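You operate a simulated robot arm through the tools that you are given. There is no shell and no other tool.

Carry out the task below with a simulated robot arm. There is one attempt and no reset: what you move stays moved.

TASK
Strap the bench's carton once each side of its middle, then switch off.
Fine: the blue-label carton beside the machine; one strap with the stop at 1, one with the stop at 3; leave the strap knob alone.

The check looks at the end state, three seconds after you hand in, the way a careful person would. Anything else that was tipped, shoved, dropped, spilled or broken makes it a failure.

THE ROBOT
A 7-joint arm with a three-finger gripper, fixed in place. Base frame: the origin is at the foot of the arm, x ahead of it, y to its left, z up; the work surface is at about z = 0.85. Lengths are in m, angles in rad, forces in N, time in s.
Its first joint turns from -2.897 to 2.897 rad. Payload 2.69 kg.
The tool frame sits at the grasp point between the pads (the TCP): z along the fingers, y along the line on which they close. The tips reach 0.03 m beyond it. The gripper opens to 0.128 m. The gripper's body begins 0.117 m behind the TCP.
Orientation is told as [roll, pitch, yaw] about the base's x, y, z axes, in that order, counted from this pose: with the fingers straight down and closing along the base's y, the tool's x points along the base's -x, its y along +y and its z along -z.

THE INTERFACE
- The arm moves only by the tool drive_tool. Its argument "series" is a list of rows, each a list of 3 entries, a list of its own where there are three numbers: the shift along the tool's x, y, z in units of 100 mm (1.0 is 100 mm), then the turn, a rotation vector about the tool's x, y, z in units of 60 degrees (1.0 is 60 degrees), then the opening, from 0 (shut) to 1 (fully open). In form: [[[dx, dy, dz], [wx, wy, wz], grip], ...]. A call has 1 to 20 rows; each row is the pose to reach, as a shift and turn from the pose commanded when the call began, along the tool's axes at that moment. A call with a number of a shift or a turn outside -1 to 1 is refused whole. Rows are played at 5 a second. More than 0.05 m and 0.15 rad between two rows, or a gripper value outside its range, and nothing of the call is played. A pose out of reach is approached as far as the arm can. The call stops where the force on the tool passes 50 N (or 10 N more than at its start, if that is more) or the arm is blocked; 0.2 s more then pass. Each finger halts on what it meets, pressing with about 42 N; the grip force reading is that of the motor and also rises with nothing between the fingers. The clock runs only during rows and for 0.2 s after the last one: add rows that repeat a pose to give the fingers time. The reply holds the time, the measured pose of the TCP, the force on the tool along the base axes, the opening and the grip force, in the units named above and with some noise, with the torque about the TCP (base axes, N m) and any sound that the robot's microphone picked up, and new pictures: "show" is both (left out), scene, wrist or none.
- Cameras (640 x 400 px; columns grow to the right, rows downward): "scene" is fixed at [0.0516, 0.5005, 1.5756]; the picture's right is [-0.25, -0.97, 0.00], its down [-0.75, 0.19, -0.64] and it looks along [0.62, -0.16, -0.77] (base axes); focal length 331 px, centre (320, 200). "wrist" rides on the gripper at [0.058, 0.054, -0.131] in the tool frame; the picture's right is [-0.68, 0.74, 0.00], its down [-0.62, -0.57, -0.55] and it looks along [-0.40, -0.37, 0.84] (tool axes); focal length 234 px, centre (320, 200). There is no depth. A picture from a camera that has moved, and an enlarged one, comes with that camera's place and axes in the base frame and with its lens.
- lift_body(by): slides the trunk up (or, below 0, down) by that many m; the arm rides with it, the base frame stays. It gives what a move gives, with no picture.
- inspect(camera, box): a new picture of the part [left, top, right, bottom] of that camera's present view, enlarged. The clock stands still meanwhile.
- sign_off(): hands the job in; it is judged then, once.

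Places have to be worked out from the pictures, the camera data and where the tool is seen. Open the gripper and draw the arm clear of the work before you hand the job in, unless the task says otherwise.

The tools are called after "Call:" by a JSON object that holds its "name" and its "arguments". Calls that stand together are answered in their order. drive_tool: Moves the arm, as the interface text tells. Its arguments: {"type":"object","properties":{"series":{"type":"array","items":{"type":"array"}},"show":{"type":"string","enum":["both","scene","wrist","none"]}},"required":["series"]} The other tools are called the same way: lift_body (by) slides the trunk up or down; inspect (camera, box) takes an enlarged picture of a part of a camera's view; sign_off () hands the job in.

At the start:

```text
t: 0.0
tool_pos: [0.5702, 0.4008, 1.143]
ee_rot: [0.0, 0.0, 0.0]
force: [-0.2, -0.4, -1.6]
wrist_torque: [-0.01, 0.02, 0.01]
finger_gap: 0.1279
grasp_force: 0.0
trunk travel left (down, up): [-0.15, 0.2]
```

scene: 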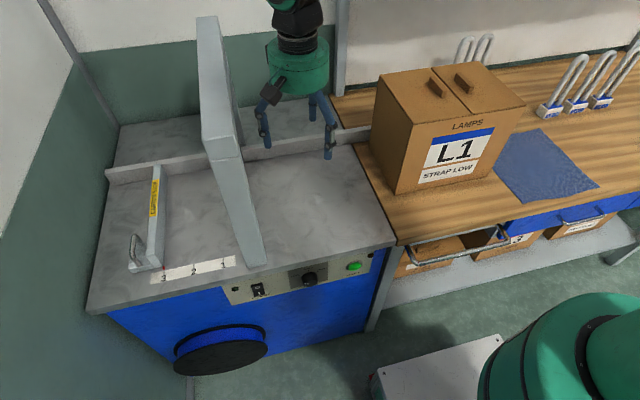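
wrist: 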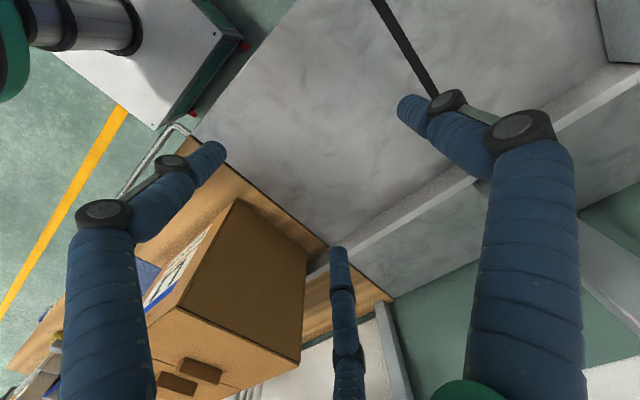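

The scene shows a strapping machine with an arch, a stop with scale 3-2-1, a power switch, a knob, a green button, and a blue-label carton on the bench. I'll enlarge these areas before moving.

Call:
{"name": "inspect", "arguments": {"camera": "scene", "box": [210, 230, 390, 342]}}

Call:
{"name": "inspect", "arguments": {"camera": "scene", "box": [80, 150, 280, 300]}}

Call:
{"name": "inspect", "arguments": {"camera": "scene", "box": [350, 50, 550, 200]}}

Call:
{"name": "inspect", "arguments": {"camera": "scene", "box": [190, 0, 390, 150]}}

```text
3.56 times, centred on (300, 286) of scene
camera zoom: at [0.0516, 0.5005, 1.5756], right [-0.25, -0.97, 0.0], down [-0.75, 0.19, -0.64], along [0.62, -0.16, -0.77], focal length 1178 px, centre (391, -106)
```

zoom: 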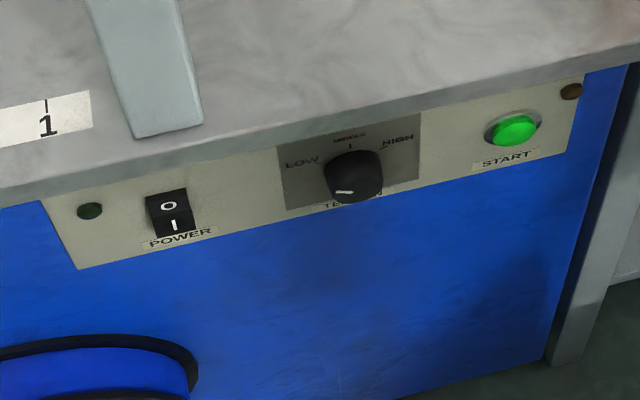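

```text
2.67 times, centred on (180, 225) of scene
camera zoom: at [0.0516, 0.5005, 1.5756], right [-0.25, -0.97, 0.0], down [-0.75, 0.19, -0.64], along [0.62, -0.16, -0.77], focal length 884 px, centre (693, 133)
```

zoom: 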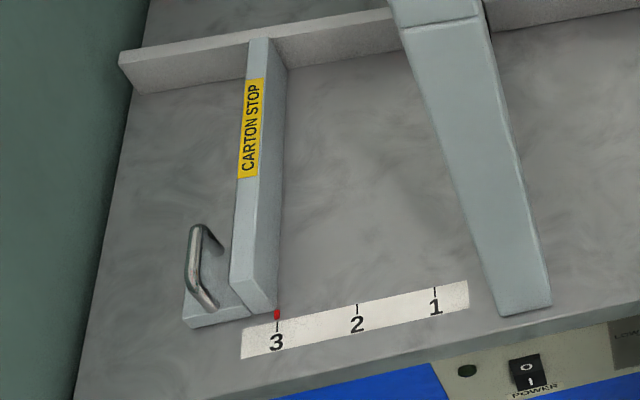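

```text
2.67 times, centred on (450, 125) of scene
camera zoom: at [0.0516, 0.5005, 1.5756], right [-0.25, -0.97, 0.0], down [-0.75, 0.19, -0.64], along [0.62, -0.16, -0.77], focal length 884 px, centre (-27, 400)
```

zoom: 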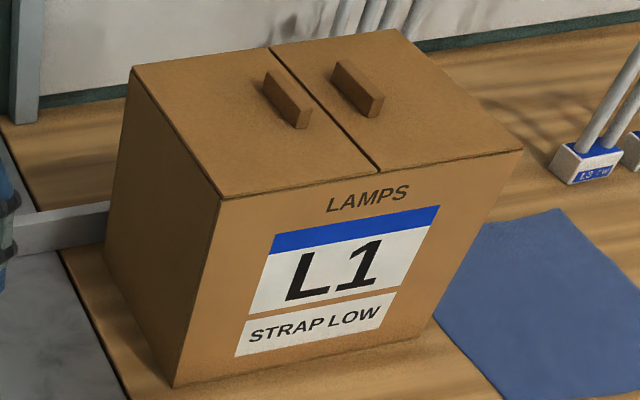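

```text
2.67 times, centred on (290, 75) of scene
camera zoom: at [0.0516, 0.5005, 1.5756], right [-0.25, -0.97, 0.0], down [-0.75, 0.19, -0.64], along [0.62, -0.16, -0.77], focal length 884 px, centre (400, 533)
```

zoom: 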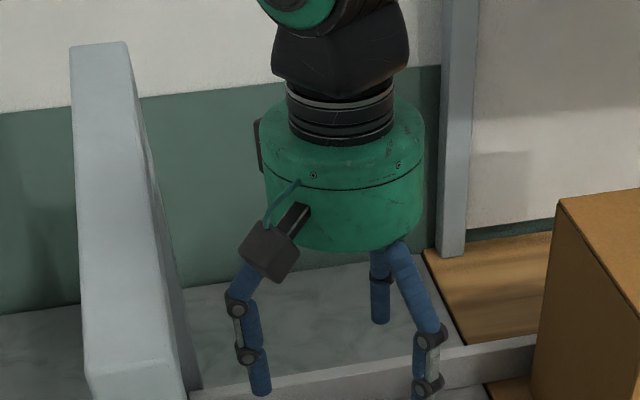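

The stop's pointer is at 3, with the marks about 70 mm apart (1 at y≈0.63, 3 at y≈0.77). The arch stands at y≈0.53–0.57 and x≥0.476, up to z≈1.21. I'll first bring the stop to 1, so I back out in front of the arch and then go left.

Call:
{"name": "drive_tool", "arguments": {"series": [[[0.35, 0, 0], [0, 0, 0], 0.5], [[0.7, 0, 0], [0, 0, 0], 0.5], [[1.0, 0, 0], [0, 0, 0], 0.5], [[1.0, 0.2, 0], [0, 0, 0], 0.5]], "show": "none"}}

Call:
{"name": "drive_tool", "arguments": {"series": [[[0.35, 0, 0], [0, 0, 0], 0.5], [[0.7, 0, 0], [0, 0, 0], 0.5], [[0.8, 0.3, 0], [0, 0, 0], 0.5], [[0.8, 0.65, 0], [0, 0, 0], 0.5], [[0.8, 1.0, 0], [0, 0, 0], 0.5]], "show": "both"}}

```text
t: 1.0
tool_pos: [0.4691, 0.4223, 1.1427]
ee_rot: [0.001, 0.0, -0.001]
force: [0.3, -0.8, 0.4]
wrist_torque: [0.04, -0.01, 0.02]
finger_gap: 0.0639
grasp_force: 0.1
trunk travel left (down, up): [-0.15, 0.2]
```

```text
t: 2.2
tool_pos: [0.3902, 0.523, 1.1433]
ee_rot: [0.0, 0.0, 0.001]
force: [0.6, -0.4, 0.7]
wrist_torque: [0.02, 0.01, -0.02]
finger_gap: 0.0644
grasp_force: 0.0
trunk travel left (down, up): [-0.15, 0.2]
camera wrist: at [0.3325, 0.5756, 1.2744], right [0.68, 0.74, 0.0], down [0.62, -0.56, 0.55], along [0.4, -0.37, -0.84], focal length 234 px, centre (320, 200)
```

scene: 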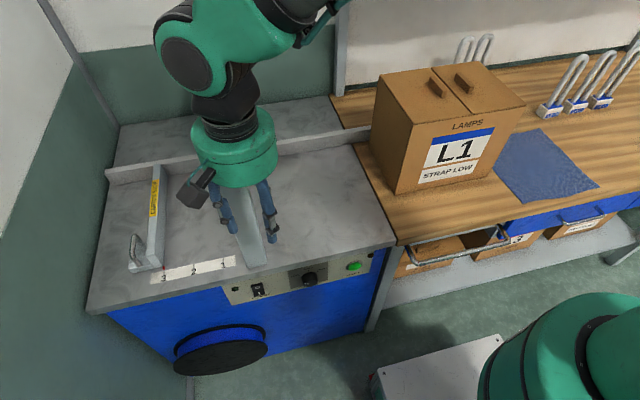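
wrist: 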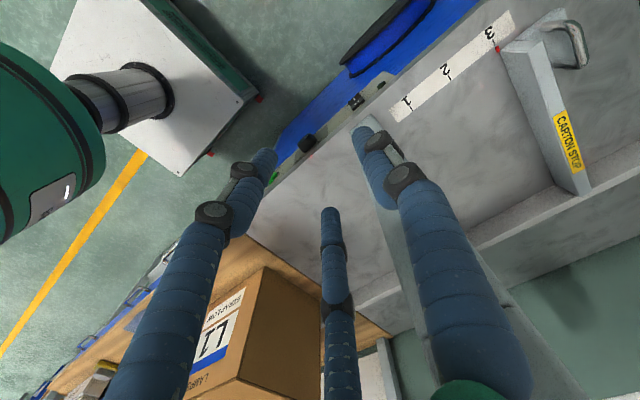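

I'll enlarge the wrist view to see the fingers and the stop with its handle.

Call:
{"name": "inspect", "arguments": {"camera": "wrist", "box": [440, 0, 640, 125]}}

Call:
{"name": "inspect", "arguments": {"camera": "wrist", "box": [160, 80, 480, 280]}}

Call:
{"name": "inspect", "arguments": {"camera": "scene", "box": [160, 100, 320, 280]}}

Call:
{"name": "inspect", "arguments": {"camera": "wrist", "box": [240, 60, 420, 180]}}

```text
3.20 times, centred on (540, 62) of wrist
camera zoom: at [0.3325, 0.5756, 1.2744], right [0.68, 0.74, 0.0], down [0.62, -0.56, 0.55], along [0.4, -0.37, -0.84], focal length 749 px, centre (-384, 640)
```

zoom: 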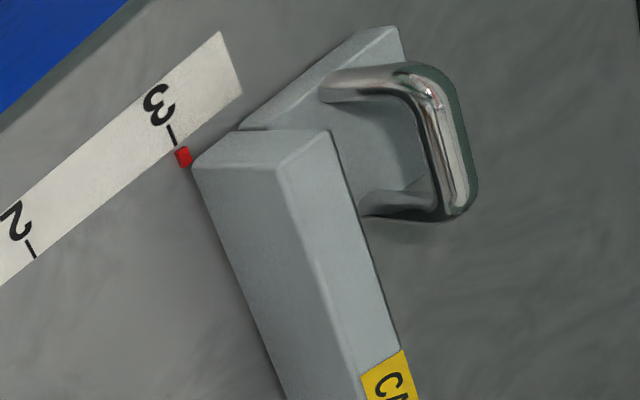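

```text
2.00 times, centred on (320, 180) of wrist
camera zoom: at [0.3325, 0.5756, 1.2744], right [0.68, 0.74, 0.0], down [0.62, -0.56, 0.55], along [0.4, -0.37, -0.84], focal length 468 px, centre (320, 240)
```

zoom: 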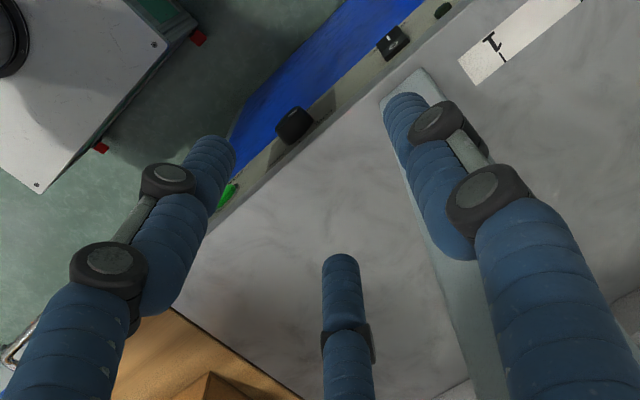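

```text
2.22 times, centred on (240, 190) of scene
camera zoom: at [0.0516, 0.5005, 1.5756], right [-0.25, -0.97, 0.0], down [-0.75, 0.19, -0.64], along [0.62, -0.16, -0.77], focal length 736 px, centre (498, 222)
```

zoom: 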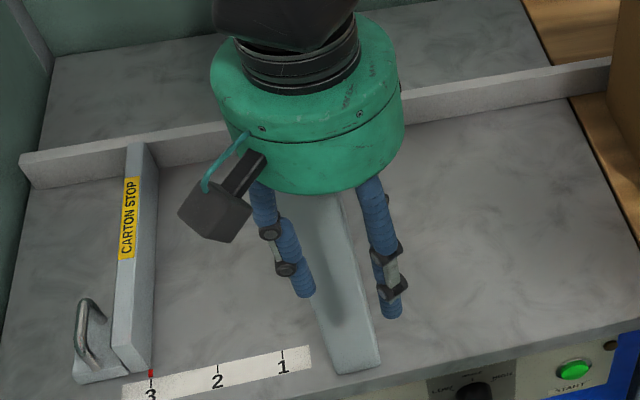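

```text
3.33 times, centred on (330, 120) of wrist
camera zoom: at [0.3325, 0.5756, 1.2744], right [0.68, 0.74, 0.0], down [0.62, -0.56, 0.55], along [0.4, -0.37, -0.84], focal length 781 px, centre (287, 467)
```

zoom: 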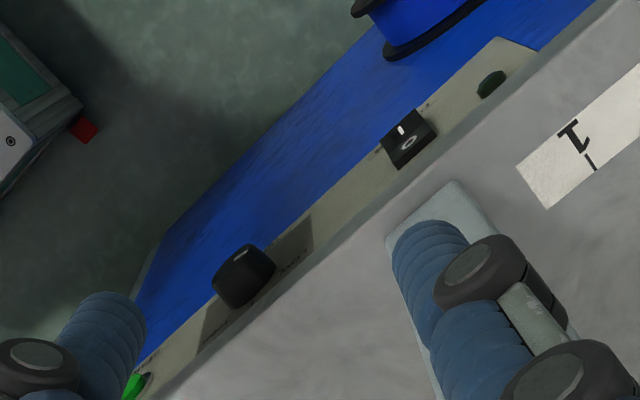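

The stop plate spans y≈0.773–0.793 and starts at x≈0.523, with its top at z≈0.907. The handle bar is at y≈0.82, x≈0.53–0.585, z≈0.915. I'll lean the tool about 35° forward so the forearm stays in front of the arch, and move left.

Call:
{"name": "drive_tool", "arguments": {"series": [[[0, 0.25, 0], [0, -0.13, 0], 0.65], [[0, 0.5, 0], [0, -0.26, 0], 0.65], [[0, 0.75, 0], [0, -0.39, 0], 0.65], [[0, 1.0, 0], [0, -0.52, 0], 0.65], [[0, 1.0, 0], [0, -0.583, 0], 0.65]], "show": "none"}}

Call:
{"name": "drive_tool", "arguments": {"series": [[[0, 0.35, 0], [0, 0, 0], 0.65], [[0, 0.7, 0], [0, 0, 0], 0.65], [[0, 1.0, 0], [0, 0, 0], 0.65], [[0.2, 1.0, 0.3], [0, 0, 0], 0.65], [[0.4, 1.0, 0.6], [0, 0, 0], 0.65]], "show": "both"}}

```text
t: 3.4
tool_pos: [0.3902, 0.6222, 1.1424]
ee_rot: [0.001, -0.612, -0.001]
force: [0.2, 0.2, -0.1]
wrist_torque: [-0.04, -0.05, -0.04]
finger_gap: 0.0832
grasp_force: 0.0
trunk travel left (down, up): [-0.15, 0.2]
```

```text
t: 4.6
tool_pos: [0.3942, 0.7246, 1.0697]
ee_rot: [-0.001, -0.612, 0.0]
force: [-0.2, -0.1, 0.7]
wrist_torque: [-0.03, 0.0, 0.0]
finger_gap: 0.0832
grasp_force: 0.0
trunk travel left (down, up): [-0.15, 0.2]
camera wrist: at [0.2703, 0.7775, 1.1449], right [0.55, 0.74, 0.39], down [0.19, -0.57, 0.8], along [0.81, -0.37, -0.45], focal length 234 px, centre (320, 200)
```

scene: 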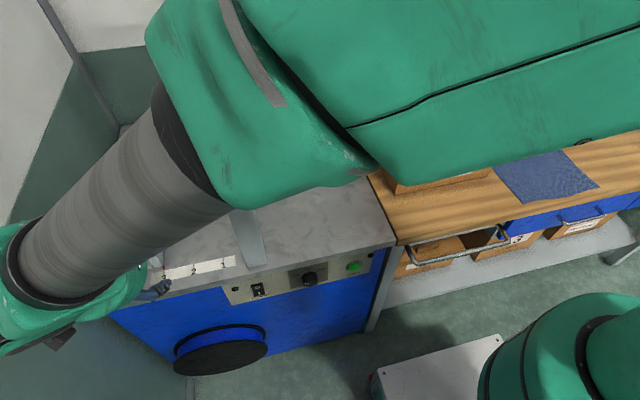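
wrist: 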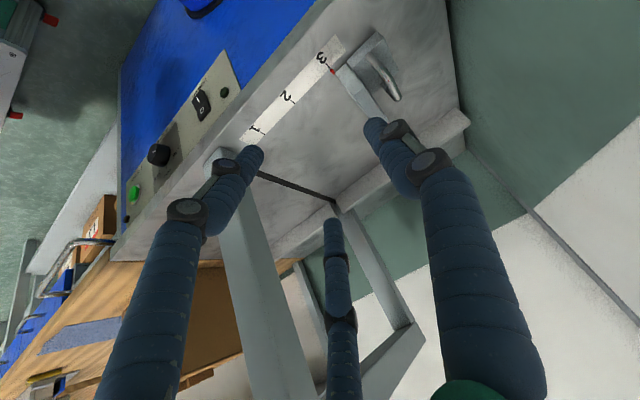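

The forearm drops steeply from a high elbow, so arch clearance is good. I'll enlarge the wrist view to refine where the stop and the panel are.

Call:
{"name": "inspect", "arguments": {"camera": "wrist", "box": [280, 0, 480, 125]}}

Call:
{"name": "inspect", "arguments": {"camera": "wrist", "box": [110, 50, 310, 250]}}

```text
3.20 times, centred on (380, 62) of wrist
camera zoom: at [0.2703, 0.7775, 1.1449], right [0.55, 0.74, 0.39], down [0.19, -0.57, 0.8], along [0.81, -0.37, -0.45], focal length 749 px, centre (128, 640)
```

zoom: 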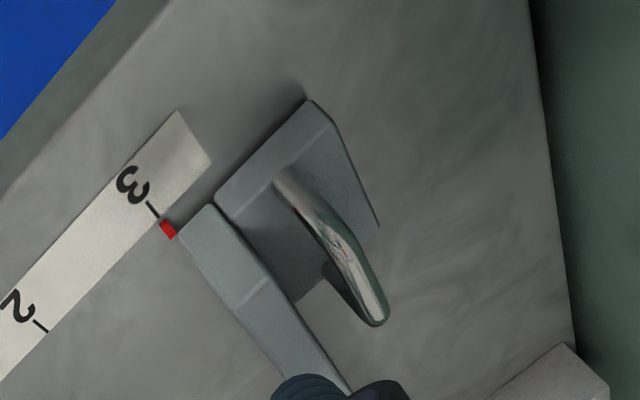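

```text
2.00 times, centred on (210, 150) of wrist
camera zoom: at [0.2703, 0.7775, 1.1449], right [0.55, 0.74, 0.39], down [0.19, -0.57, 0.8], along [0.81, -0.37, -0.45], focal length 468 px, centre (540, 300)
```

zoom: 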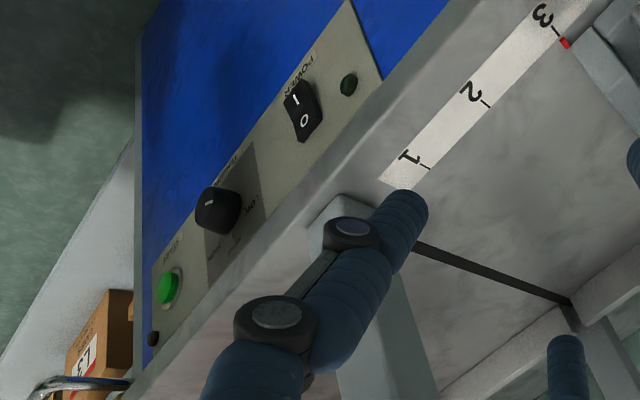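

Slot plane is at y≈0.55, and the stop geometry is confirmed. Next I move above the stop, centred at y=0.80 so the fingers straddle the plate and handle bar together.

Call:
{"name": "drive_tool", "arguments": {"series": [[[-0.1, 0.25, 0.25], [0, 0, 0], 0.65], [[-0.22, 0.5, 0.5], [0, 0, 0], 0.65], [[-0.32, 0.75, 0.75], [0, 0, 0], 0.65], [[-0.43, 0.75, 0.98], [0, 0, 0], 0.65]], "show": "both"}}

```text
t: 5.6
tool_pos: [0.4821, 0.797, 1.014]
ee_rot: [0.0, -0.611, 0.001]
force: [0.0, 0.1, -0.3]
wrist_torque: [0.01, -0.01, -0.04]
finger_gap: 0.083
grasp_force: 0.1
trunk travel left (down, up): [-0.15, 0.2]
camera wrist: at [0.3593, 0.8514, 1.0896], right [0.55, 0.74, 0.39], down [0.19, -0.56, 0.8], along [0.81, -0.37, -0.45], focal length 234 px, centre (320, 200)
```

scene: 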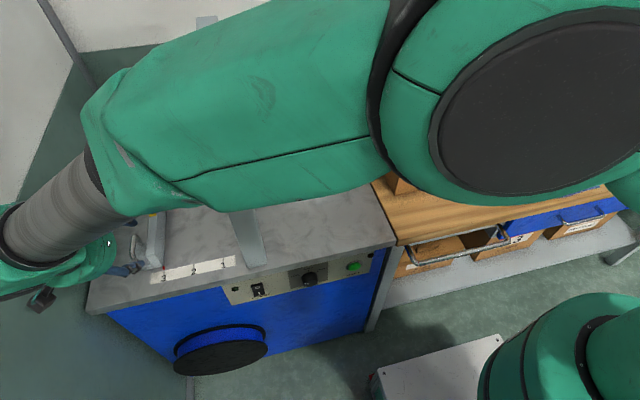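
wrist: 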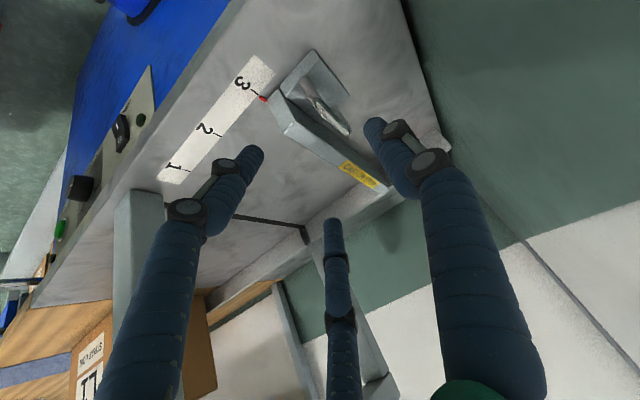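

The pictures show three fingers at 120° rather than two, so straddling the plate is doubtful. Pushing the handle bar from its left with the fingers shut works in either case. I'll shut the gripper and move to y≈0.855, left of the bar and above it.

Call:
{"name": "drive_tool", "arguments": {"series": [[[0, 0.2, 0], [0, 0, 0], 0], [[0, 0.4, 0], [0, 0, 0], 0], [[0, 0.59, 0], [0, 0, 0], 0], [[0, 0.59, 0.3], [0, 0, 0], 0]], "show": "both"}}

```text
t: 6.6
tool_pos: [0.5, 0.8574, 0.9912]
ee_rot: [0.0, -0.611, 0.0]
force: [-0.9, -0.6, 0.6]
wrist_torque: [0.01, 0.01, 0.02]
finger_gap: 0.0021
grasp_force: 31.0
trunk travel left (down, up): [-0.15, 0.2]
camera wrist: at [0.3765, 0.9107, 1.0662], right [0.55, 0.74, 0.39], down [0.19, -0.57, 0.8], along [0.81, -0.37, -0.45], focal length 234 px, centre (320, 200)
```

scene: 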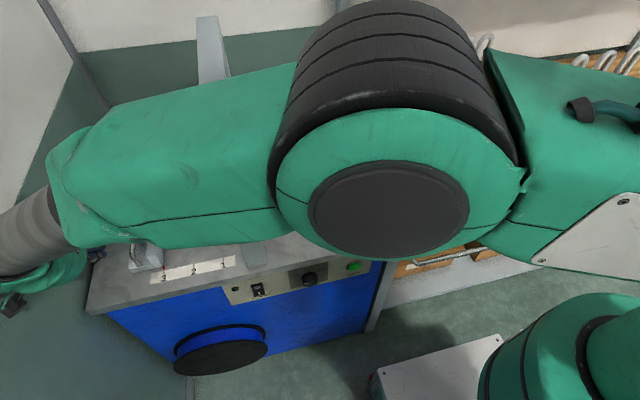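
wrist: 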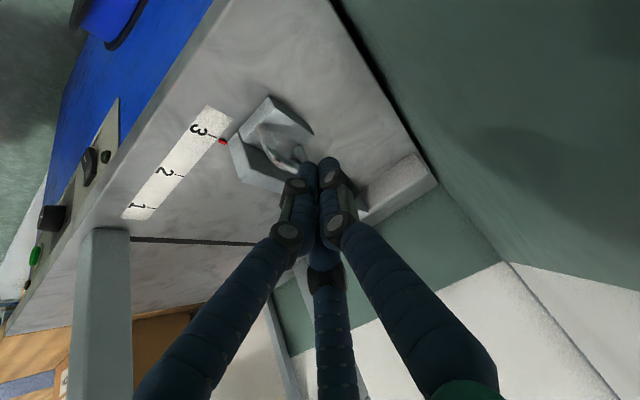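

The shut fingers are left of the handle at y=0.857, and there's a small gap to the wall. I descend along the tool axis beside the bar.

Call:
{"name": "drive_tool", "arguments": {"series": [[[0, 0, 0.3], [0, 0, 0], 0], [[0, 0, 0.6], [0, 0, 0], 0], [[0, 0, 0.85], [0, 0, 0], 0], [[0, 0, 0.95], [0, 0, 0], 0]], "show": "wrist"}}

Call:
{"name": "inspect", "arguments": {"camera": "wrist", "box": [140, 80, 400, 240]}}

```text
t: 7.6
tool_pos: [0.5554, 0.857, 0.9104]
ee_rot: [0.0, -0.612, -0.003]
force: [0.7, -0.9, -0.3]
wrist_torque: [-0.01, 0.01, 0.03]
finger_gap: 0.0022
grasp_force: 31.6
trunk travel left (down, up): [-0.15, 0.2]
camera wrist: at [0.4324, 0.9096, 0.9858], right [0.55, 0.74, 0.39], down [0.19, -0.57, 0.8], along [0.81, -0.37, -0.45], focal length 234 px, centre (320, 200)
```

wrist: 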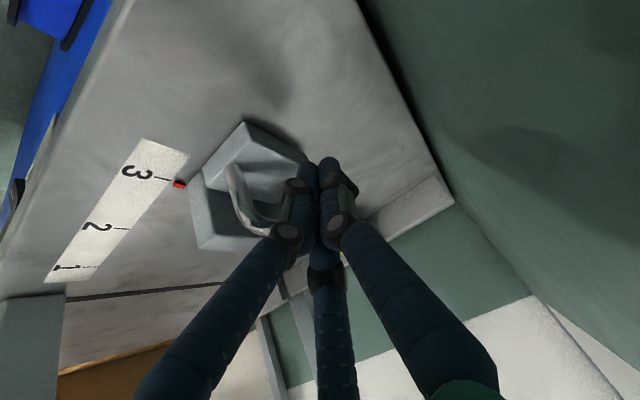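

```text
2.46 times, centred on (270, 160) of wrist
camera zoom: at [0.4324, 0.9096, 0.9858], right [0.55, 0.74, 0.39], down [0.19, -0.57, 0.8], along [0.81, -0.37, -0.45], focal length 576 px, centre (443, 298)
```

zoom: 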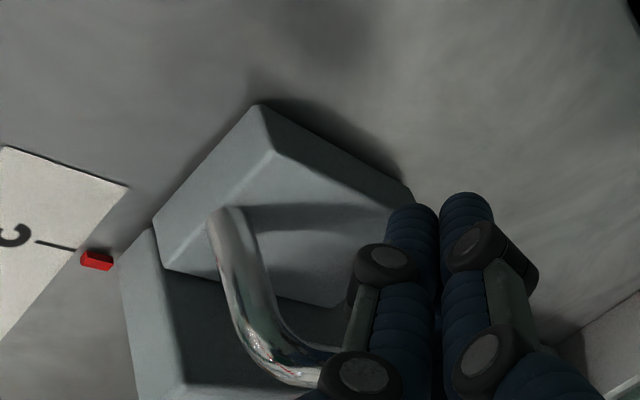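

Fingers are right beside the bar, with no contact yet. I push slowly to the right (-y) by 40 mm and look at the force and the pointer.

Call:
{"name": "drive_tool", "arguments": {"series": [[[0, -0.1, 0], [0, 0, 0], 0], [[0, -0.2, 0], [0, 0, 0], 0], [[0, -0.3, 0], [0, 0, 0], 0], [[0, -0.4, 0], [0, 0, 0], 0]], "show": "wrist"}}

Call:
{"name": "inspect", "arguments": {"camera": "wrist", "box": [40, 80, 400, 300]}}

```text
t: 8.6
tool_pos: [0.5546, 0.8169, 0.911]
ee_rot: [0.0, -0.61, 0.0]
force: [0.8, 0.7, 0.8]
wrist_torque: [0.02, -0.03, 0.02]
finger_gap: 0.0023
grasp_force: 31.2
trunk travel left (down, up): [-0.15, 0.2]
camera wrist: at [0.432, 0.8699, 0.9864], right [0.55, 0.74, 0.39], down [0.19, -0.57, 0.8], along [0.81, -0.37, -0.45], focal length 234 px, centre (320, 200)
```

wrist: 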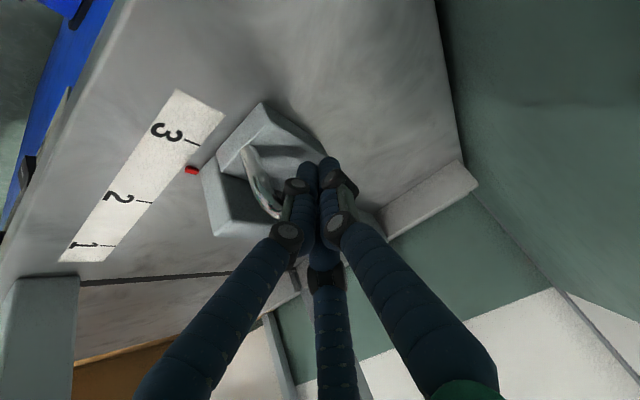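

```text
1.78 times, centred on (220, 190) of wrist
camera zoom: at [0.432, 0.8699, 0.9864], right [0.55, 0.74, 0.39], down [0.19, -0.57, 0.8], along [0.81, -0.37, -0.45], focal length 416 px, centre (498, 218)
```

zoom: 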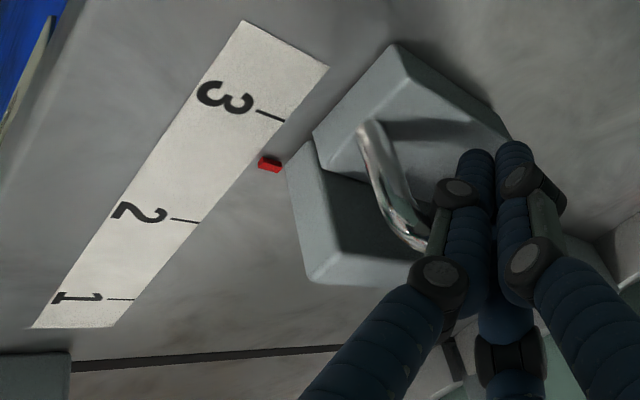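

The stop slides freely; it has moved about 25 mm, with contact at tool y≈0.842. Target for mark 1 is tool y≈0.702, so I push most of the remaining way and check.

Call:
{"name": "drive_tool", "arguments": {"series": [[[0, -0.1, 0], [0, 0, 0], 0], [[0, -0.2, 0], [0, 0, 0], 0], [[0, -0.3, 0], [0, 0, 0], 0], [[0, -0.4, 0], [0, 0, 0], 0], [[0, -0.5, 0], [0, 0, 0], 0], [[0, -0.6, 0], [0, 0, 0], 0], [[0, -0.7, 0], [0, 0, 0], 0], [[0, -0.8, 0], [0, 0, 0], 0], [[0, -0.9, 0], [0, 0, 0], 0], [[0, -1.0, 0], [0, 0, 0], 0]], "show": "both"}}

Call:
{"name": "inspect", "arguments": {"camera": "wrist", "box": [40, 80, 400, 300]}}

Call:
{"name": "inspect", "arguments": {"camera": "scene", "box": [90, 200, 290, 320]}}

```text
t: 10.8
tool_pos: [0.5548, 0.716, 0.9119]
ee_rot: [-0.002, -0.61, 0.002]
force: [0.1, 1.1, 0.2]
wrist_torque: [0.03, -0.01, 0.01]
finger_gap: 0.0022
grasp_force: 31.2
trunk travel left (down, up): [-0.15, 0.2]
camera wrist: at [0.432, 0.7693, 0.9863], right [0.55, 0.74, 0.39], down [0.19, -0.56, 0.8], along [0.81, -0.37, -0.45], focal length 234 px, centre (320, 200)
```

scene: 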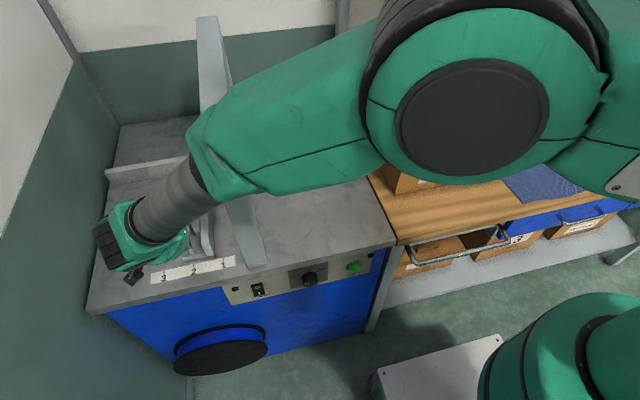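
wrist: 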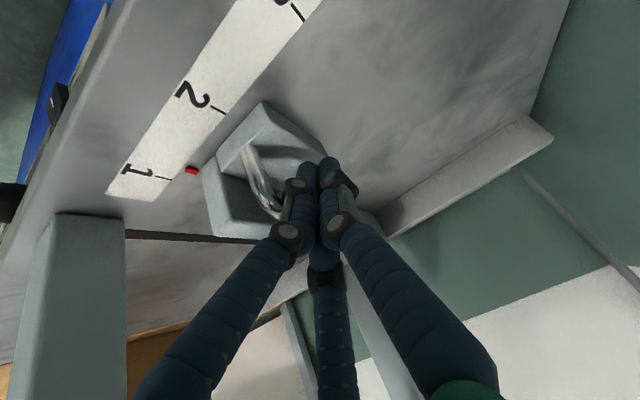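

```text
1.78 times, centred on (220, 190) of wrist
camera zoom: at [0.432, 0.7693, 0.9863], right [0.55, 0.74, 0.39], down [0.19, -0.56, 0.8], along [0.81, -0.37, -0.45], focal length 416 px, centre (498, 218)
```

zoom: 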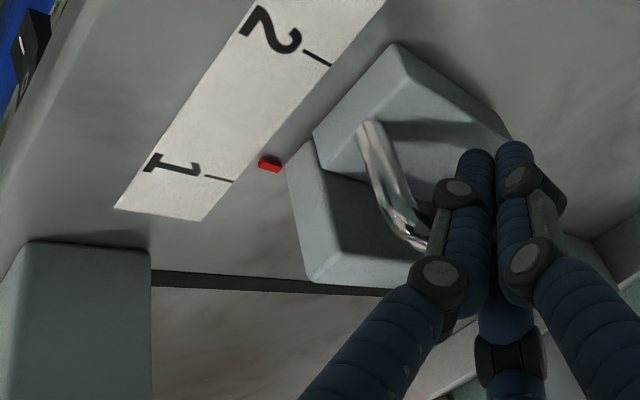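

```text
3.20 times, centred on (190, 260) of scene
camera zoom: at [0.0516, 0.5005, 1.5756], right [-0.25, -0.97, 0.0], down [-0.75, 0.19, -0.64], along [0.62, -0.16, -0.77], focal length 1061 px, centre (736, 8)
```

zoom: 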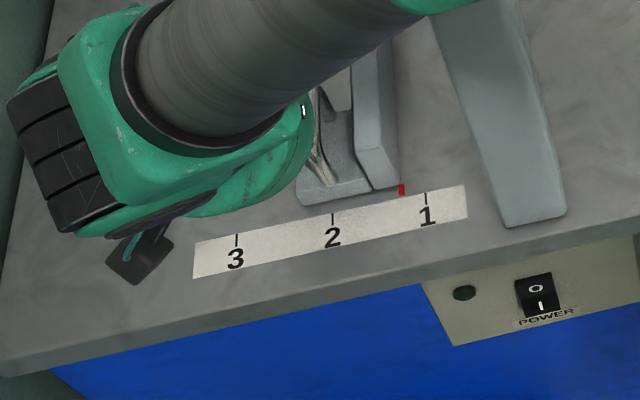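

Allowing for parallax of the raised pointer, both views put it about 17–18 mm short of mark 1. I push 17 mm more in small steps.

Call:
{"name": "drive_tool", "arguments": {"series": [[[0, -0.06, 0], [0, 0, 0], 0], [[0, -0.12, 0], [0, 0, 0], 0], [[0, -0.17, 0], [0, 0, 0], 0], [[0, -0.17, 0], [0, 0, 0], 0]], "show": "wrist"}}

Call:
{"name": "inspect", "arguments": {"camera": "scene", "box": [170, 220, 270, 290]}}

Call:
{"name": "inspect", "arguments": {"camera": "wrist", "box": [100, 100, 260, 220]}}

```text
t: 11.8
tool_pos: [0.5552, 0.6978, 0.9131]
ee_rot: [0.0, -0.612, -0.001]
force: [0.0, 0.4, -0.7]
wrist_torque: [-0.02, 0.02, -0.03]
finger_gap: 0.0023
grasp_force: 31.2
trunk travel left (down, up): [-0.15, 0.2]
camera wrist: at [0.4317, 0.7521, 0.9875], right [0.55, 0.74, 0.39], down [0.19, -0.57, 0.8], along [0.81, -0.37, -0.45], focal length 234 px, centre (320, 200)
```

wrist: 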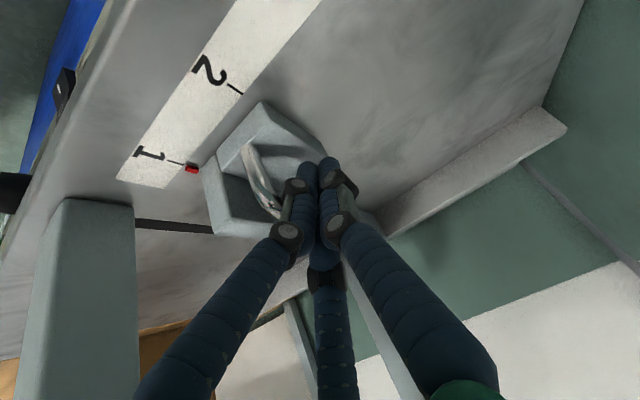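

```text
5.71 times, centred on (220, 255) of scene
camera zoom: at [0.0516, 0.5005, 1.5756], right [-0.25, -0.97, 0.0], down [-0.75, 0.19, -0.64], along [0.62, -0.16, -0.77], focal length 1894 px, centre (891, -114)
```

zoom: 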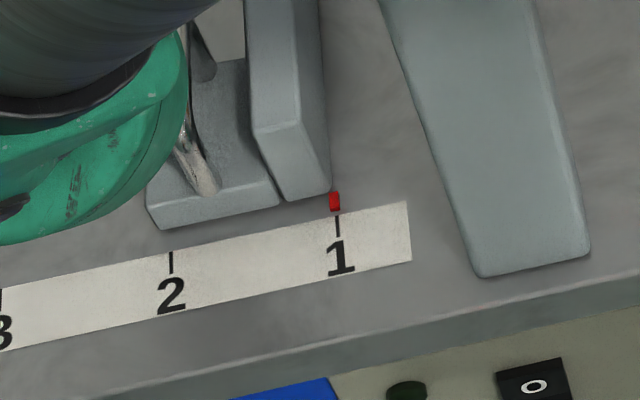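

```text
3.33 times, centred on (180, 160) of wrist
camera zoom: at [0.4317, 0.7521, 0.9875], right [0.55, 0.74, 0.39], down [0.19, -0.57, 0.8], along [0.81, -0.37, -0.45], focal length 781 px, centre (787, 333)
```

zoom: 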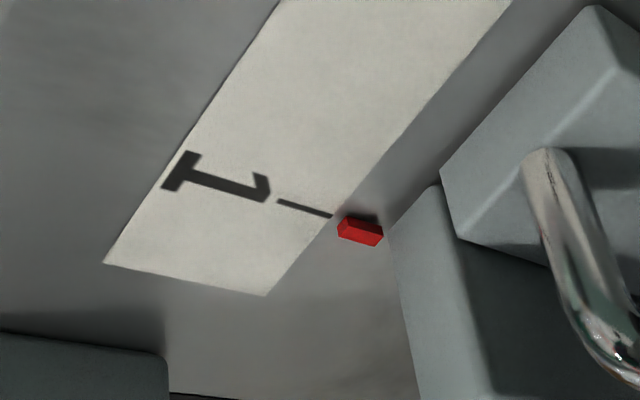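

The pointer is on mark 1 within a millimetre or two. Now I back off the handle, withdraw up and out in front of the arch, and level the tool.

Call:
{"name": "drive_tool", "arguments": {"series": [[[0, 0.15, 0], [0, 0, 0], 0], [[0, 0.18, -0.3], [0, 0, 0], 0], [[0, 0.18, -0.65], [0, 0, 0], 0], [[0, 0.18, -1.0], [0, 0, 0], 0]], "show": "none"}}

Call:
{"name": "drive_tool", "arguments": {"series": [[[0.18, 0, -0.33], [0, 0, 0], 0], [[0.36, 0, -0.66], [0, 0, 0], 0], [[0.53, 0, -0.98], [0, 0, 0], 0]], "show": "none"}}

Call:
{"name": "drive_tool", "arguments": {"series": [[[-0.14, -0.25, -0.2], [0, 0, 0], 0], [[-0.28, -0.5, -0.4], [0, 0, 0], 0], [[-0.42, -0.75, -0.6], [0, 0, 0], 0], [[-0.57, -1.0, -0.82], [0, 0, 0], 0]], "show": "both"}}

Call:
{"name": "inspect", "arguments": {"camera": "scene", "box": [80, 150, 280, 300]}}

```text
t: 12.8
tool_pos: [0.4981, 0.7154, 0.9946]
ee_rot: [0.0, -0.61, 0.002]
force: [-0.3, 0.3, -0.6]
wrist_torque: [0.0, -0.01, 0.03]
finger_gap: 0.0022
grasp_force: 31.7
trunk travel left (down, up): [-0.15, 0.2]
```

```text
t: 13.6
tool_pos: [0.3982, 0.715, 1.0444]
ee_rot: [0.0, -0.611, -0.001]
force: [-0.2, 0.2, -0.1]
wrist_torque: [-0.01, 0.01, -0.01]
finger_gap: 0.0021
grasp_force: 31.6
trunk travel left (down, up): [-0.15, 0.2]
```

```text
t: 14.6
tool_pos: [0.3984, 0.616, 1.1432]
ee_rot: [-0.003, -0.61, 0.002]
force: [0.4, 0.6, 0.3]
wrist_torque: [-0.04, -0.02, -0.03]
finger_gap: 0.002
grasp_force: 31.3
trunk travel left (down, up): [-0.15, 0.2]
camera wrist: at [0.2747, 0.6698, 1.2174], right [0.55, 0.74, 0.39], down [0.19, -0.56, 0.8], along [0.81, -0.37, -0.45], focal length 234 px, centre (320, 200)
```

scene: 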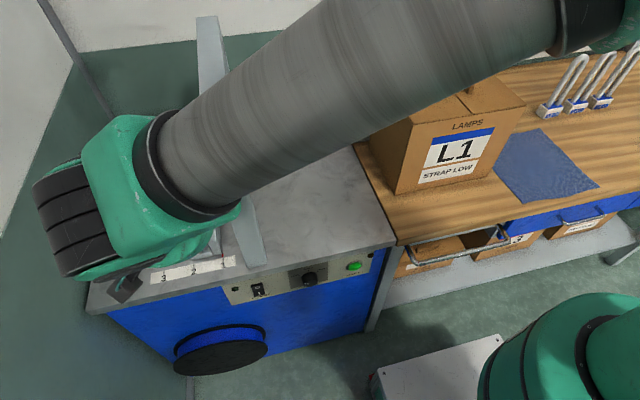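
wrist: 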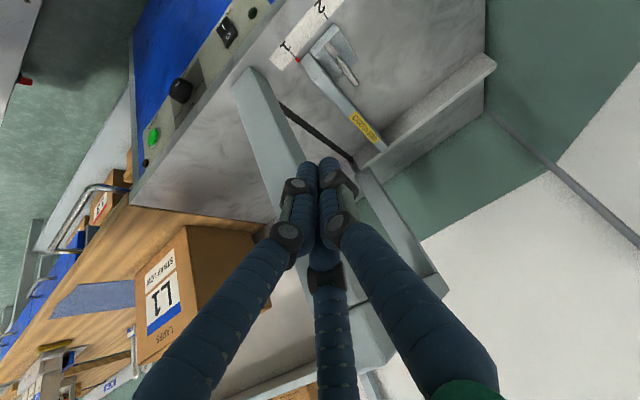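

```text
2.67 times, centred on (180, 225) of scene
camera zoom: at [0.0516, 0.5005, 1.5756], right [-0.25, -0.97, 0.0], down [-0.75, 0.19, -0.64], along [0.62, -0.16, -0.77], focal length 884 px, centre (693, 133)
```

zoom: 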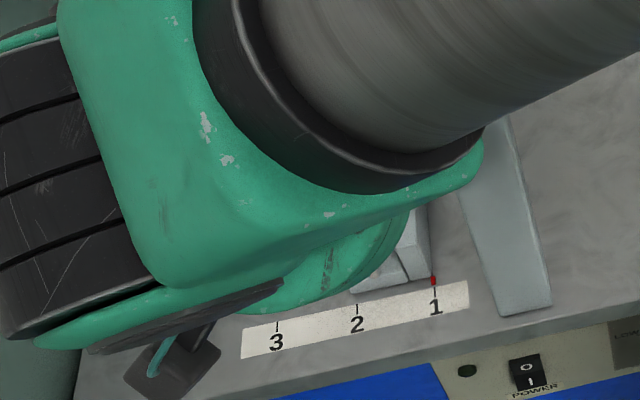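

The stop is at 1. Before moving on, I'll look closely at the panel and power rocker from here.

Call:
{"name": "inspect", "arguments": {"camera": "wrist", "box": [140, 0, 300, 100]}}

Call:
{"name": "inspect", "arguments": {"camera": "wrist", "box": [200, 0, 280, 50]}}

Call:
{"name": "inspect", "arguments": {"camera": "scene", "box": [225, 270, 305, 320]}}

Call:
{"name": "inspect", "arguments": {"camera": "scene", "box": [290, 240, 390, 300]}}

```text
4.00 times, centred on (220, 50) of wrist
camera zoom: at [0.2747, 0.6698, 1.2174], right [0.55, 0.74, 0.39], down [0.19, -0.56, 0.8], along [0.81, -0.37, -0.45], focal length 937 px, centre (720, 800)
```

zoom: 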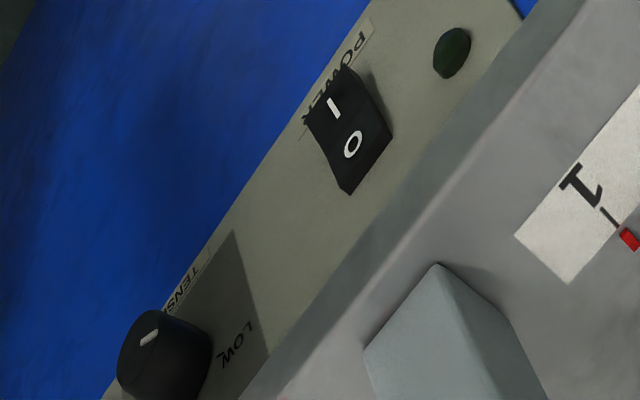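

```text
8.00 times, centred on (240, 25) of wrist
camera zoom: at [0.2747, 0.6698, 1.2174], right [0.55, 0.74, 0.39], down [0.19, -0.56, 0.8], along [0.81, -0.37, -0.45], focal length 1873 px, centre (960, 1600)
```

zoom: 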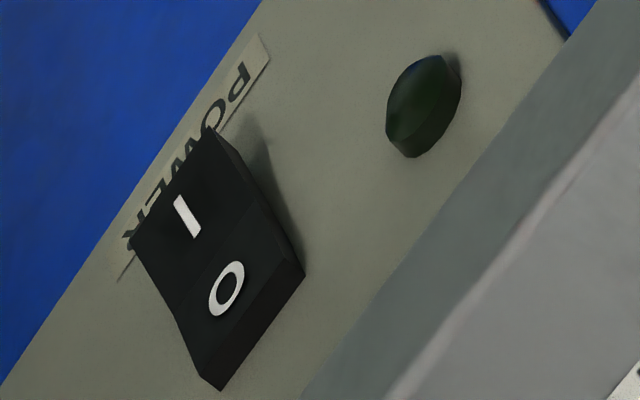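

```text
8.00 times, centred on (265, 295) of scene
camera zoom: at [0.0516, 0.5005, 1.5756], right [-0.25, -0.97, 0.0], down [-0.75, 0.19, -0.64], along [0.62, -0.16, -0.77], focal length 2652 px, centre (760, -560)
```

zoom: 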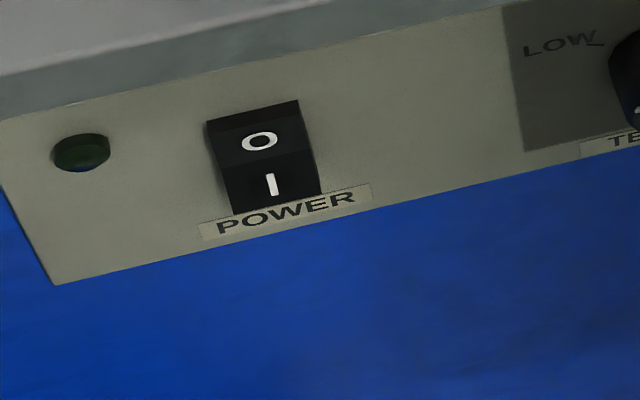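

```text
6.40 times, centred on (340, 270) of scene
camera zoom: at [0.0516, 0.5005, 1.5756], right [-0.25, -0.97, 0.0], down [-0.75, 0.19, -0.64], along [0.62, -0.16, -0.77], focal length 2121 px, centre (192, -248)
```

zoom: 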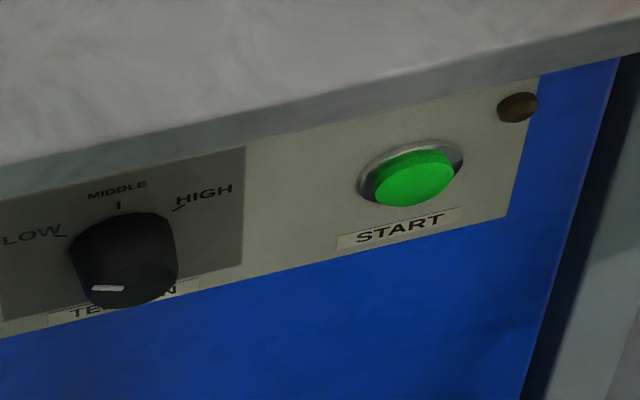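

The rocker state isn't certain (both lamps look dark), so I'll check again close up later. Now I level the tool and travel right, above and in front of the table.

Call:
{"name": "drive_tool", "arguments": {"series": [[[0, -0.2, 0], [0, 0.13, 0], 0], [[0, -0.4, 0], [0, 0.26, 0], 0], [[0, -0.6, 0], [0, 0.39, 0], 0], [[0, -0.8, 0], [0, 0.52, 0], 0], [[0, -1.0, 0], [0, 0.583, 0], 0]], "show": "none"}}

Call:
{"name": "drive_tool", "arguments": {"series": [[[0, -0.33, -0.33], [0, 0, 0], 0.5], [[0, -0.66, -0.66], [0, 0, 0], 1], [[0, -1.0, -1.0], [0, 0, 0], 1]], "show": "none"}}

Call:
{"name": "drive_tool", "arguments": {"series": [[[0, -0.2, 0], [0, 0, -0.13], 1], [[0, -0.4, 0], [0, 0, -0.26], 1], [[0, -0.6, 0], [0, 0, -0.39], 1], [[0, -0.8, 0], [0, 0, -0.52], 1], [[0, -1.0, 0], [0, 0, -0.65], 1], [[0, -1.0, 0], [0, 0, -0.75], 1]], "show": "both"}}

```text
t: 15.8
tool_pos: [0.3995, 0.5161, 1.1435]
ee_rot: [0.001, 0.001, 0.003]
force: [0.4, -0.2, -0.1]
wrist_torque: [-0.02, 0.01, 0.0]
finger_gap: 0.0022
grasp_force: 31.6
trunk travel left (down, up): [-0.15, 0.2]
```

```text
t: 16.6
tool_pos: [0.3992, 0.4158, 1.2428]
ee_rot: [0.0, -0.001, 0.001]
force: [0.6, 0.2, 0.2]
wrist_torque: [-0.01, -0.03, -0.02]
finger_gap: 0.1279
grasp_force: 0.1
trunk travel left (down, up): [-0.15, 0.2]
```

```text
t: 18.0
tool_pos: [0.3985, 0.3168, 1.2451]
ee_rot: [0.001, 0.0, 0.788]
force: [-0.6, -0.3, 0.7]
wrist_torque: [0.02, -0.03, -0.01]
finger_gap: 0.128
grasp_force: 0.1
trunk travel left (down, up): [-0.15, 0.2]
camera wrist: at [0.3192, 0.3131, 1.3763], right [-0.05, 1.0, 0.0], down [0.84, 0.04, 0.55], along [0.55, 0.03, -0.84], focal length 234 px, centre (320, 200)
```

scene: 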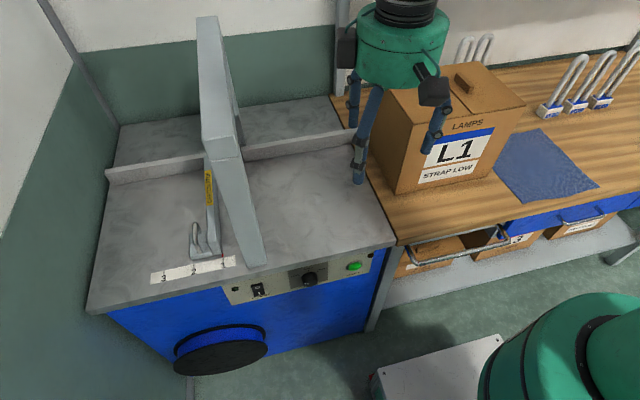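
wrist: 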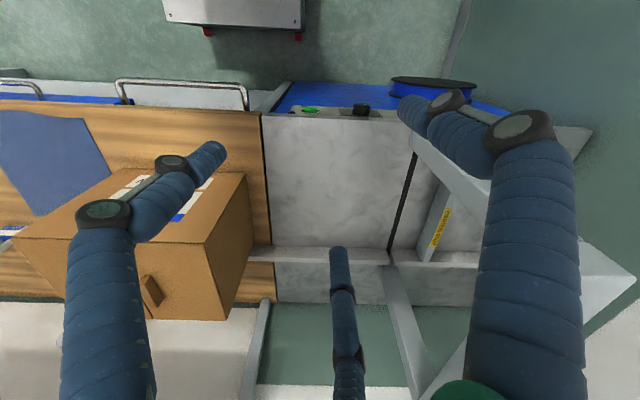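

I'll inspect the gap between the carton's back-left corner and the guide fence before pushing.

Call:
{"name": "inspect", "arguments": {"camera": "wrist", "box": [180, 200, 340, 330]}}

Call:
{"name": "inspect", "arguments": {"camera": "scene", "box": [320, 80, 420, 220]}}

Call:
{"name": "inspect", "arguments": {"camera": "wrist", "box": [240, 80, 480, 230]}}

```text
3.08 times, centred on (260, 265) of wrist
camera zoom: at [0.3192, 0.3131, 1.3763], right [-0.05, 1.0, 0.0], down [0.84, 0.04, 0.55], along [0.55, 0.03, -0.84], focal length 720 px, centre (505, 0)
```

zoom: 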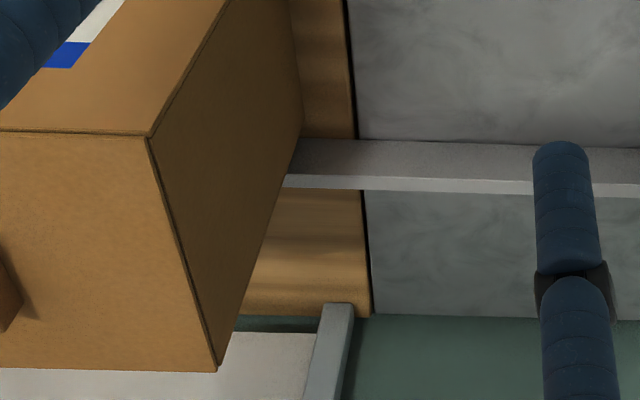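

```text
2.86 times, centred on (370, 150) of scene
camera zoom: at [0.0516, 0.5005, 1.5756], right [-0.25, -0.97, 0.0], down [-0.75, 0.19, -0.64], along [0.62, -0.16, -0.77], focal length 947 px, centre (177, 343)
```

zoom: 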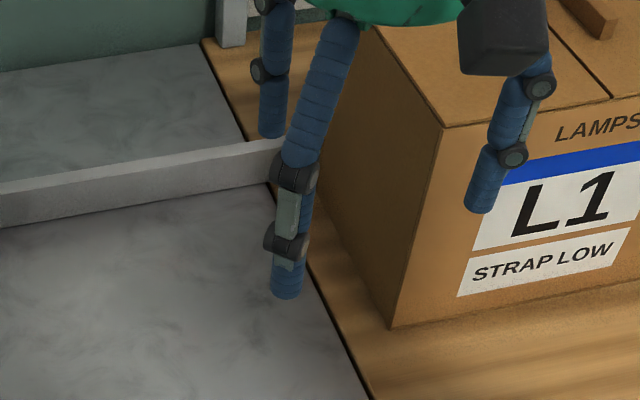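

```text
2.67 times, centred on (360, 155) of wrist
camera zoom: at [0.3192, 0.3131, 1.3763], right [-0.05, 1.0, 0.0], down [0.84, 0.04, 0.55], along [0.55, 0.03, -0.84], focal length 624 px, centre (213, 320)
```

zoom: 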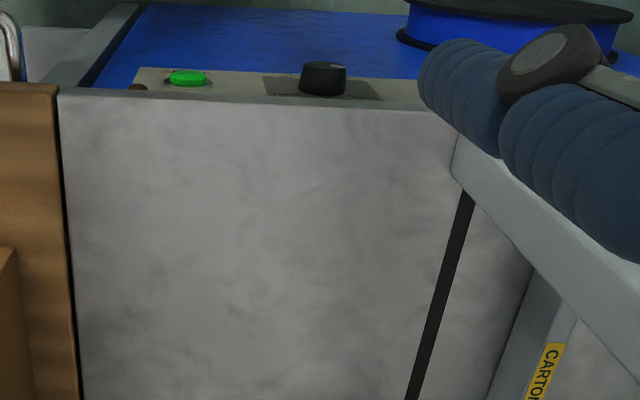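

The fence runs on behind the carton, whose back face (x≈0.835) is nearly flush with it; the carton spans x 0.60–0.835, y −0.17…0.137, top z≈1.095. I finish turning the tool to yaw 90° and travel to the carton's right side, staying high and in front.

Call:
{"name": "drive_tool", "arguments": {"series": [[[0.17, -0.17, 0], [0, 0, -0.13], 1], [[0.34, -0.34, 0], [0, 0, -0.26], 1], [[0.51, -0.51, 0], [0, 0, -0.39], 1], [[0.68, -0.68, 0], [0, 0, -0.52], 1], [[0.85, -0.85, 0], [0, 0, -0.65], 1], [[1.0, -1.0, 0], [0, 0, -0.75], 1]], "show": "none"}}

Call:
{"name": "drive_tool", "arguments": {"series": [[[0.4, 0, 0], [0, 0, 0], 1], [[0.8, 0, 0], [0, 0, 0], 1], [[1.0, 0, 0], [0, 0, 0], 1]], "show": "none"}}

Call:
{"name": "drive_tool", "arguments": {"series": [[[0.4, 0, 0], [0, 0, 0], 1], [[0.8, 0, 0], [0, 0, 0], 1], [[1.0, 0, 0], [0, 0, 0], 1]], "show": "none"}}

Call:
{"name": "drive_tool", "arguments": {"series": [[[0.4, 0, 0], [0, 0, 0], 1], [[0.8, 0, 0], [0, 0, 0], 1], [[1.0, 0, 0], [0, 0, 0], 1]], "show": "both"}}

```text
t: 19.4
tool_pos: [0.3981, 0.1738, 1.2437]
ee_rot: [0.0, 0.001, 1.573]
force: [-0.3, 0.3, -0.4]
wrist_torque: [-0.01, -0.04, -0.01]
finger_gap: 0.1278
grasp_force: 0.1
trunk travel left (down, up): [-0.15, 0.2]
```

```text
t: 20.2
tool_pos: [0.3992, 0.074, 1.2435]
ee_rot: [-0.002, 0.001, 1.573]
force: [-0.1, -0.3, 0.0]
wrist_torque: [0.01, 0.0, -0.01]
finger_gap: 0.128
grasp_force: 0.0
trunk travel left (down, up): [-0.15, 0.2]
```

```text
t: 21.0
tool_pos: [0.3982, -0.0259, 1.2435]
ee_rot: [0.0, -0.001, 1.573]
force: [0.3, 0.5, 0.0]
wrist_torque: [0.02, 0.01, -0.01]
finger_gap: 0.1281
grasp_force: 0.1
trunk travel left (down, up): [-0.15, 0.2]
```

```text
t: 21.8
tool_pos: [0.3994, -0.1248, 1.2446]
ee_rot: [-0.001, 0.001, 1.573]
force: [0.0, -0.1, -0.7]
wrist_torque: [0.03, 0.01, 0.01]
finger_gap: 0.1278
grasp_force: 0.1
trunk travel left (down, up): [-0.15, 0.2]
camera wrist: at [0.3467, -0.1828, 1.3764], right [-0.74, 0.68, 0.0], down [0.56, 0.62, 0.55], along [0.37, 0.4, -0.84], focal length 234 px, centre (320, 200)
```

scene: 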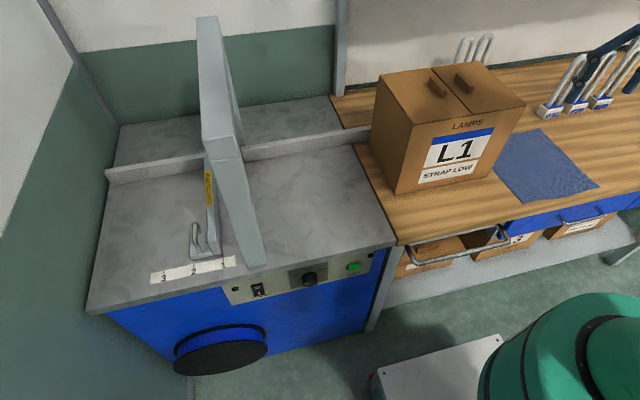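
wrist: 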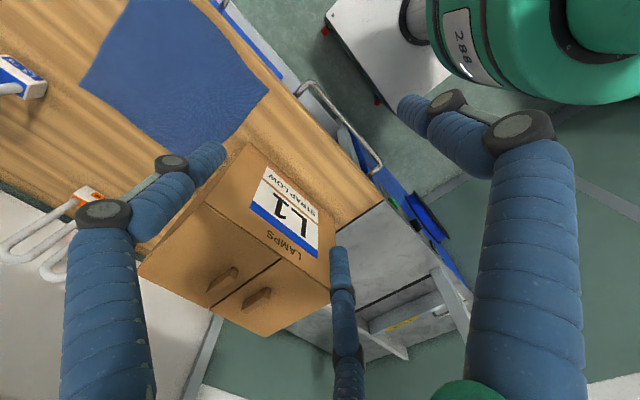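

Everything is clear. I continue at height to x≈0.72, y≈−0.30, right of the carton.

Call:
{"name": "drive_tool", "arguments": {"series": [[[0.33, -0.33, 0], [0, 0, 0], 1], [[0.66, -0.66, 0], [0, 0, 0], 1], [[1.0, -1.0, 0], [0, 0, 0], 1]], "show": "none"}}

Call:
{"name": "drive_tool", "arguments": {"series": [[[0.3, -0.33, 0], [0, 0, 0], 1], [[0.6, -0.66, 0], [0, 0, 0], 1], [[0.77, -1.0, 0], [0, 0, 0], 1]], "show": "none"}}

Call:
{"name": "drive_tool", "arguments": {"series": [[[0, -0.35, 0], [0, 0, 0], 1], [[0, -0.7, 0], [0, 0, 0], 1], [[0, -1.0, 0.2], [0, 0, 0], 1], [[0, -1.0, 0.5], [0, 0, 0], 1]], "show": "both"}}

```text
t: 22.6
tool_pos: [0.4994, -0.2263, 1.2449]
ee_rot: [0.0, -0.002, 1.572]
force: [0.0, -0.3, -0.5]
wrist_torque: [-0.04, -0.03, 0.0]
finger_gap: 0.1283
grasp_force: 0.1
trunk travel left (down, up): [-0.15, 0.2]
```

```text
t: 23.4
tool_pos: [0.598, -0.3034, 1.244]
ee_rot: [0.0, -0.001, 1.571]
force: [-1.0, 0.2, 0.9]
wrist_torque: [-0.03, 0.01, -0.01]
finger_gap: 0.128
grasp_force: 0.0
trunk travel left (down, up): [-0.15, 0.2]
```

```text
t: 24.4
tool_pos: [0.699, -0.303, 1.1922]
ee_rot: [0.001, 0.0, 1.572]
force: [-0.5, 0.0, -0.2]
wrist_torque: [0.02, -0.01, 0.03]
finger_gap: 0.1278
grasp_force: 0.1
trunk travel left (down, up): [-0.15, 0.2]
camera wrist: at [0.6461, -0.3611, 1.3243], right [-0.74, 0.68, 0.0], down [0.56, 0.62, 0.55], along [0.37, 0.4, -0.84], focal length 234 px, centre (320, 200)
```

scene: 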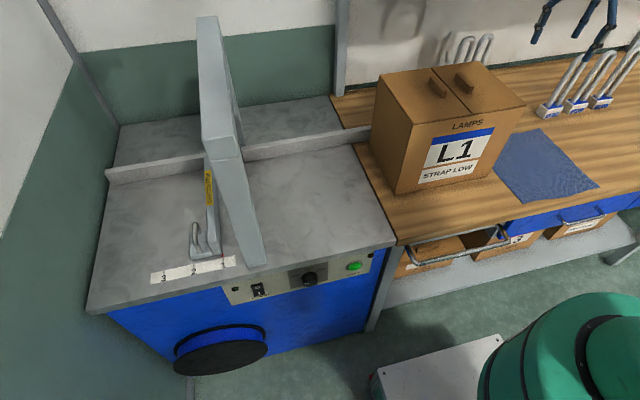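
wrist: 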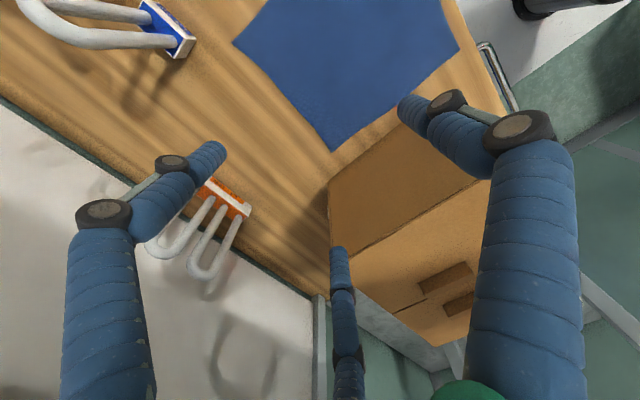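

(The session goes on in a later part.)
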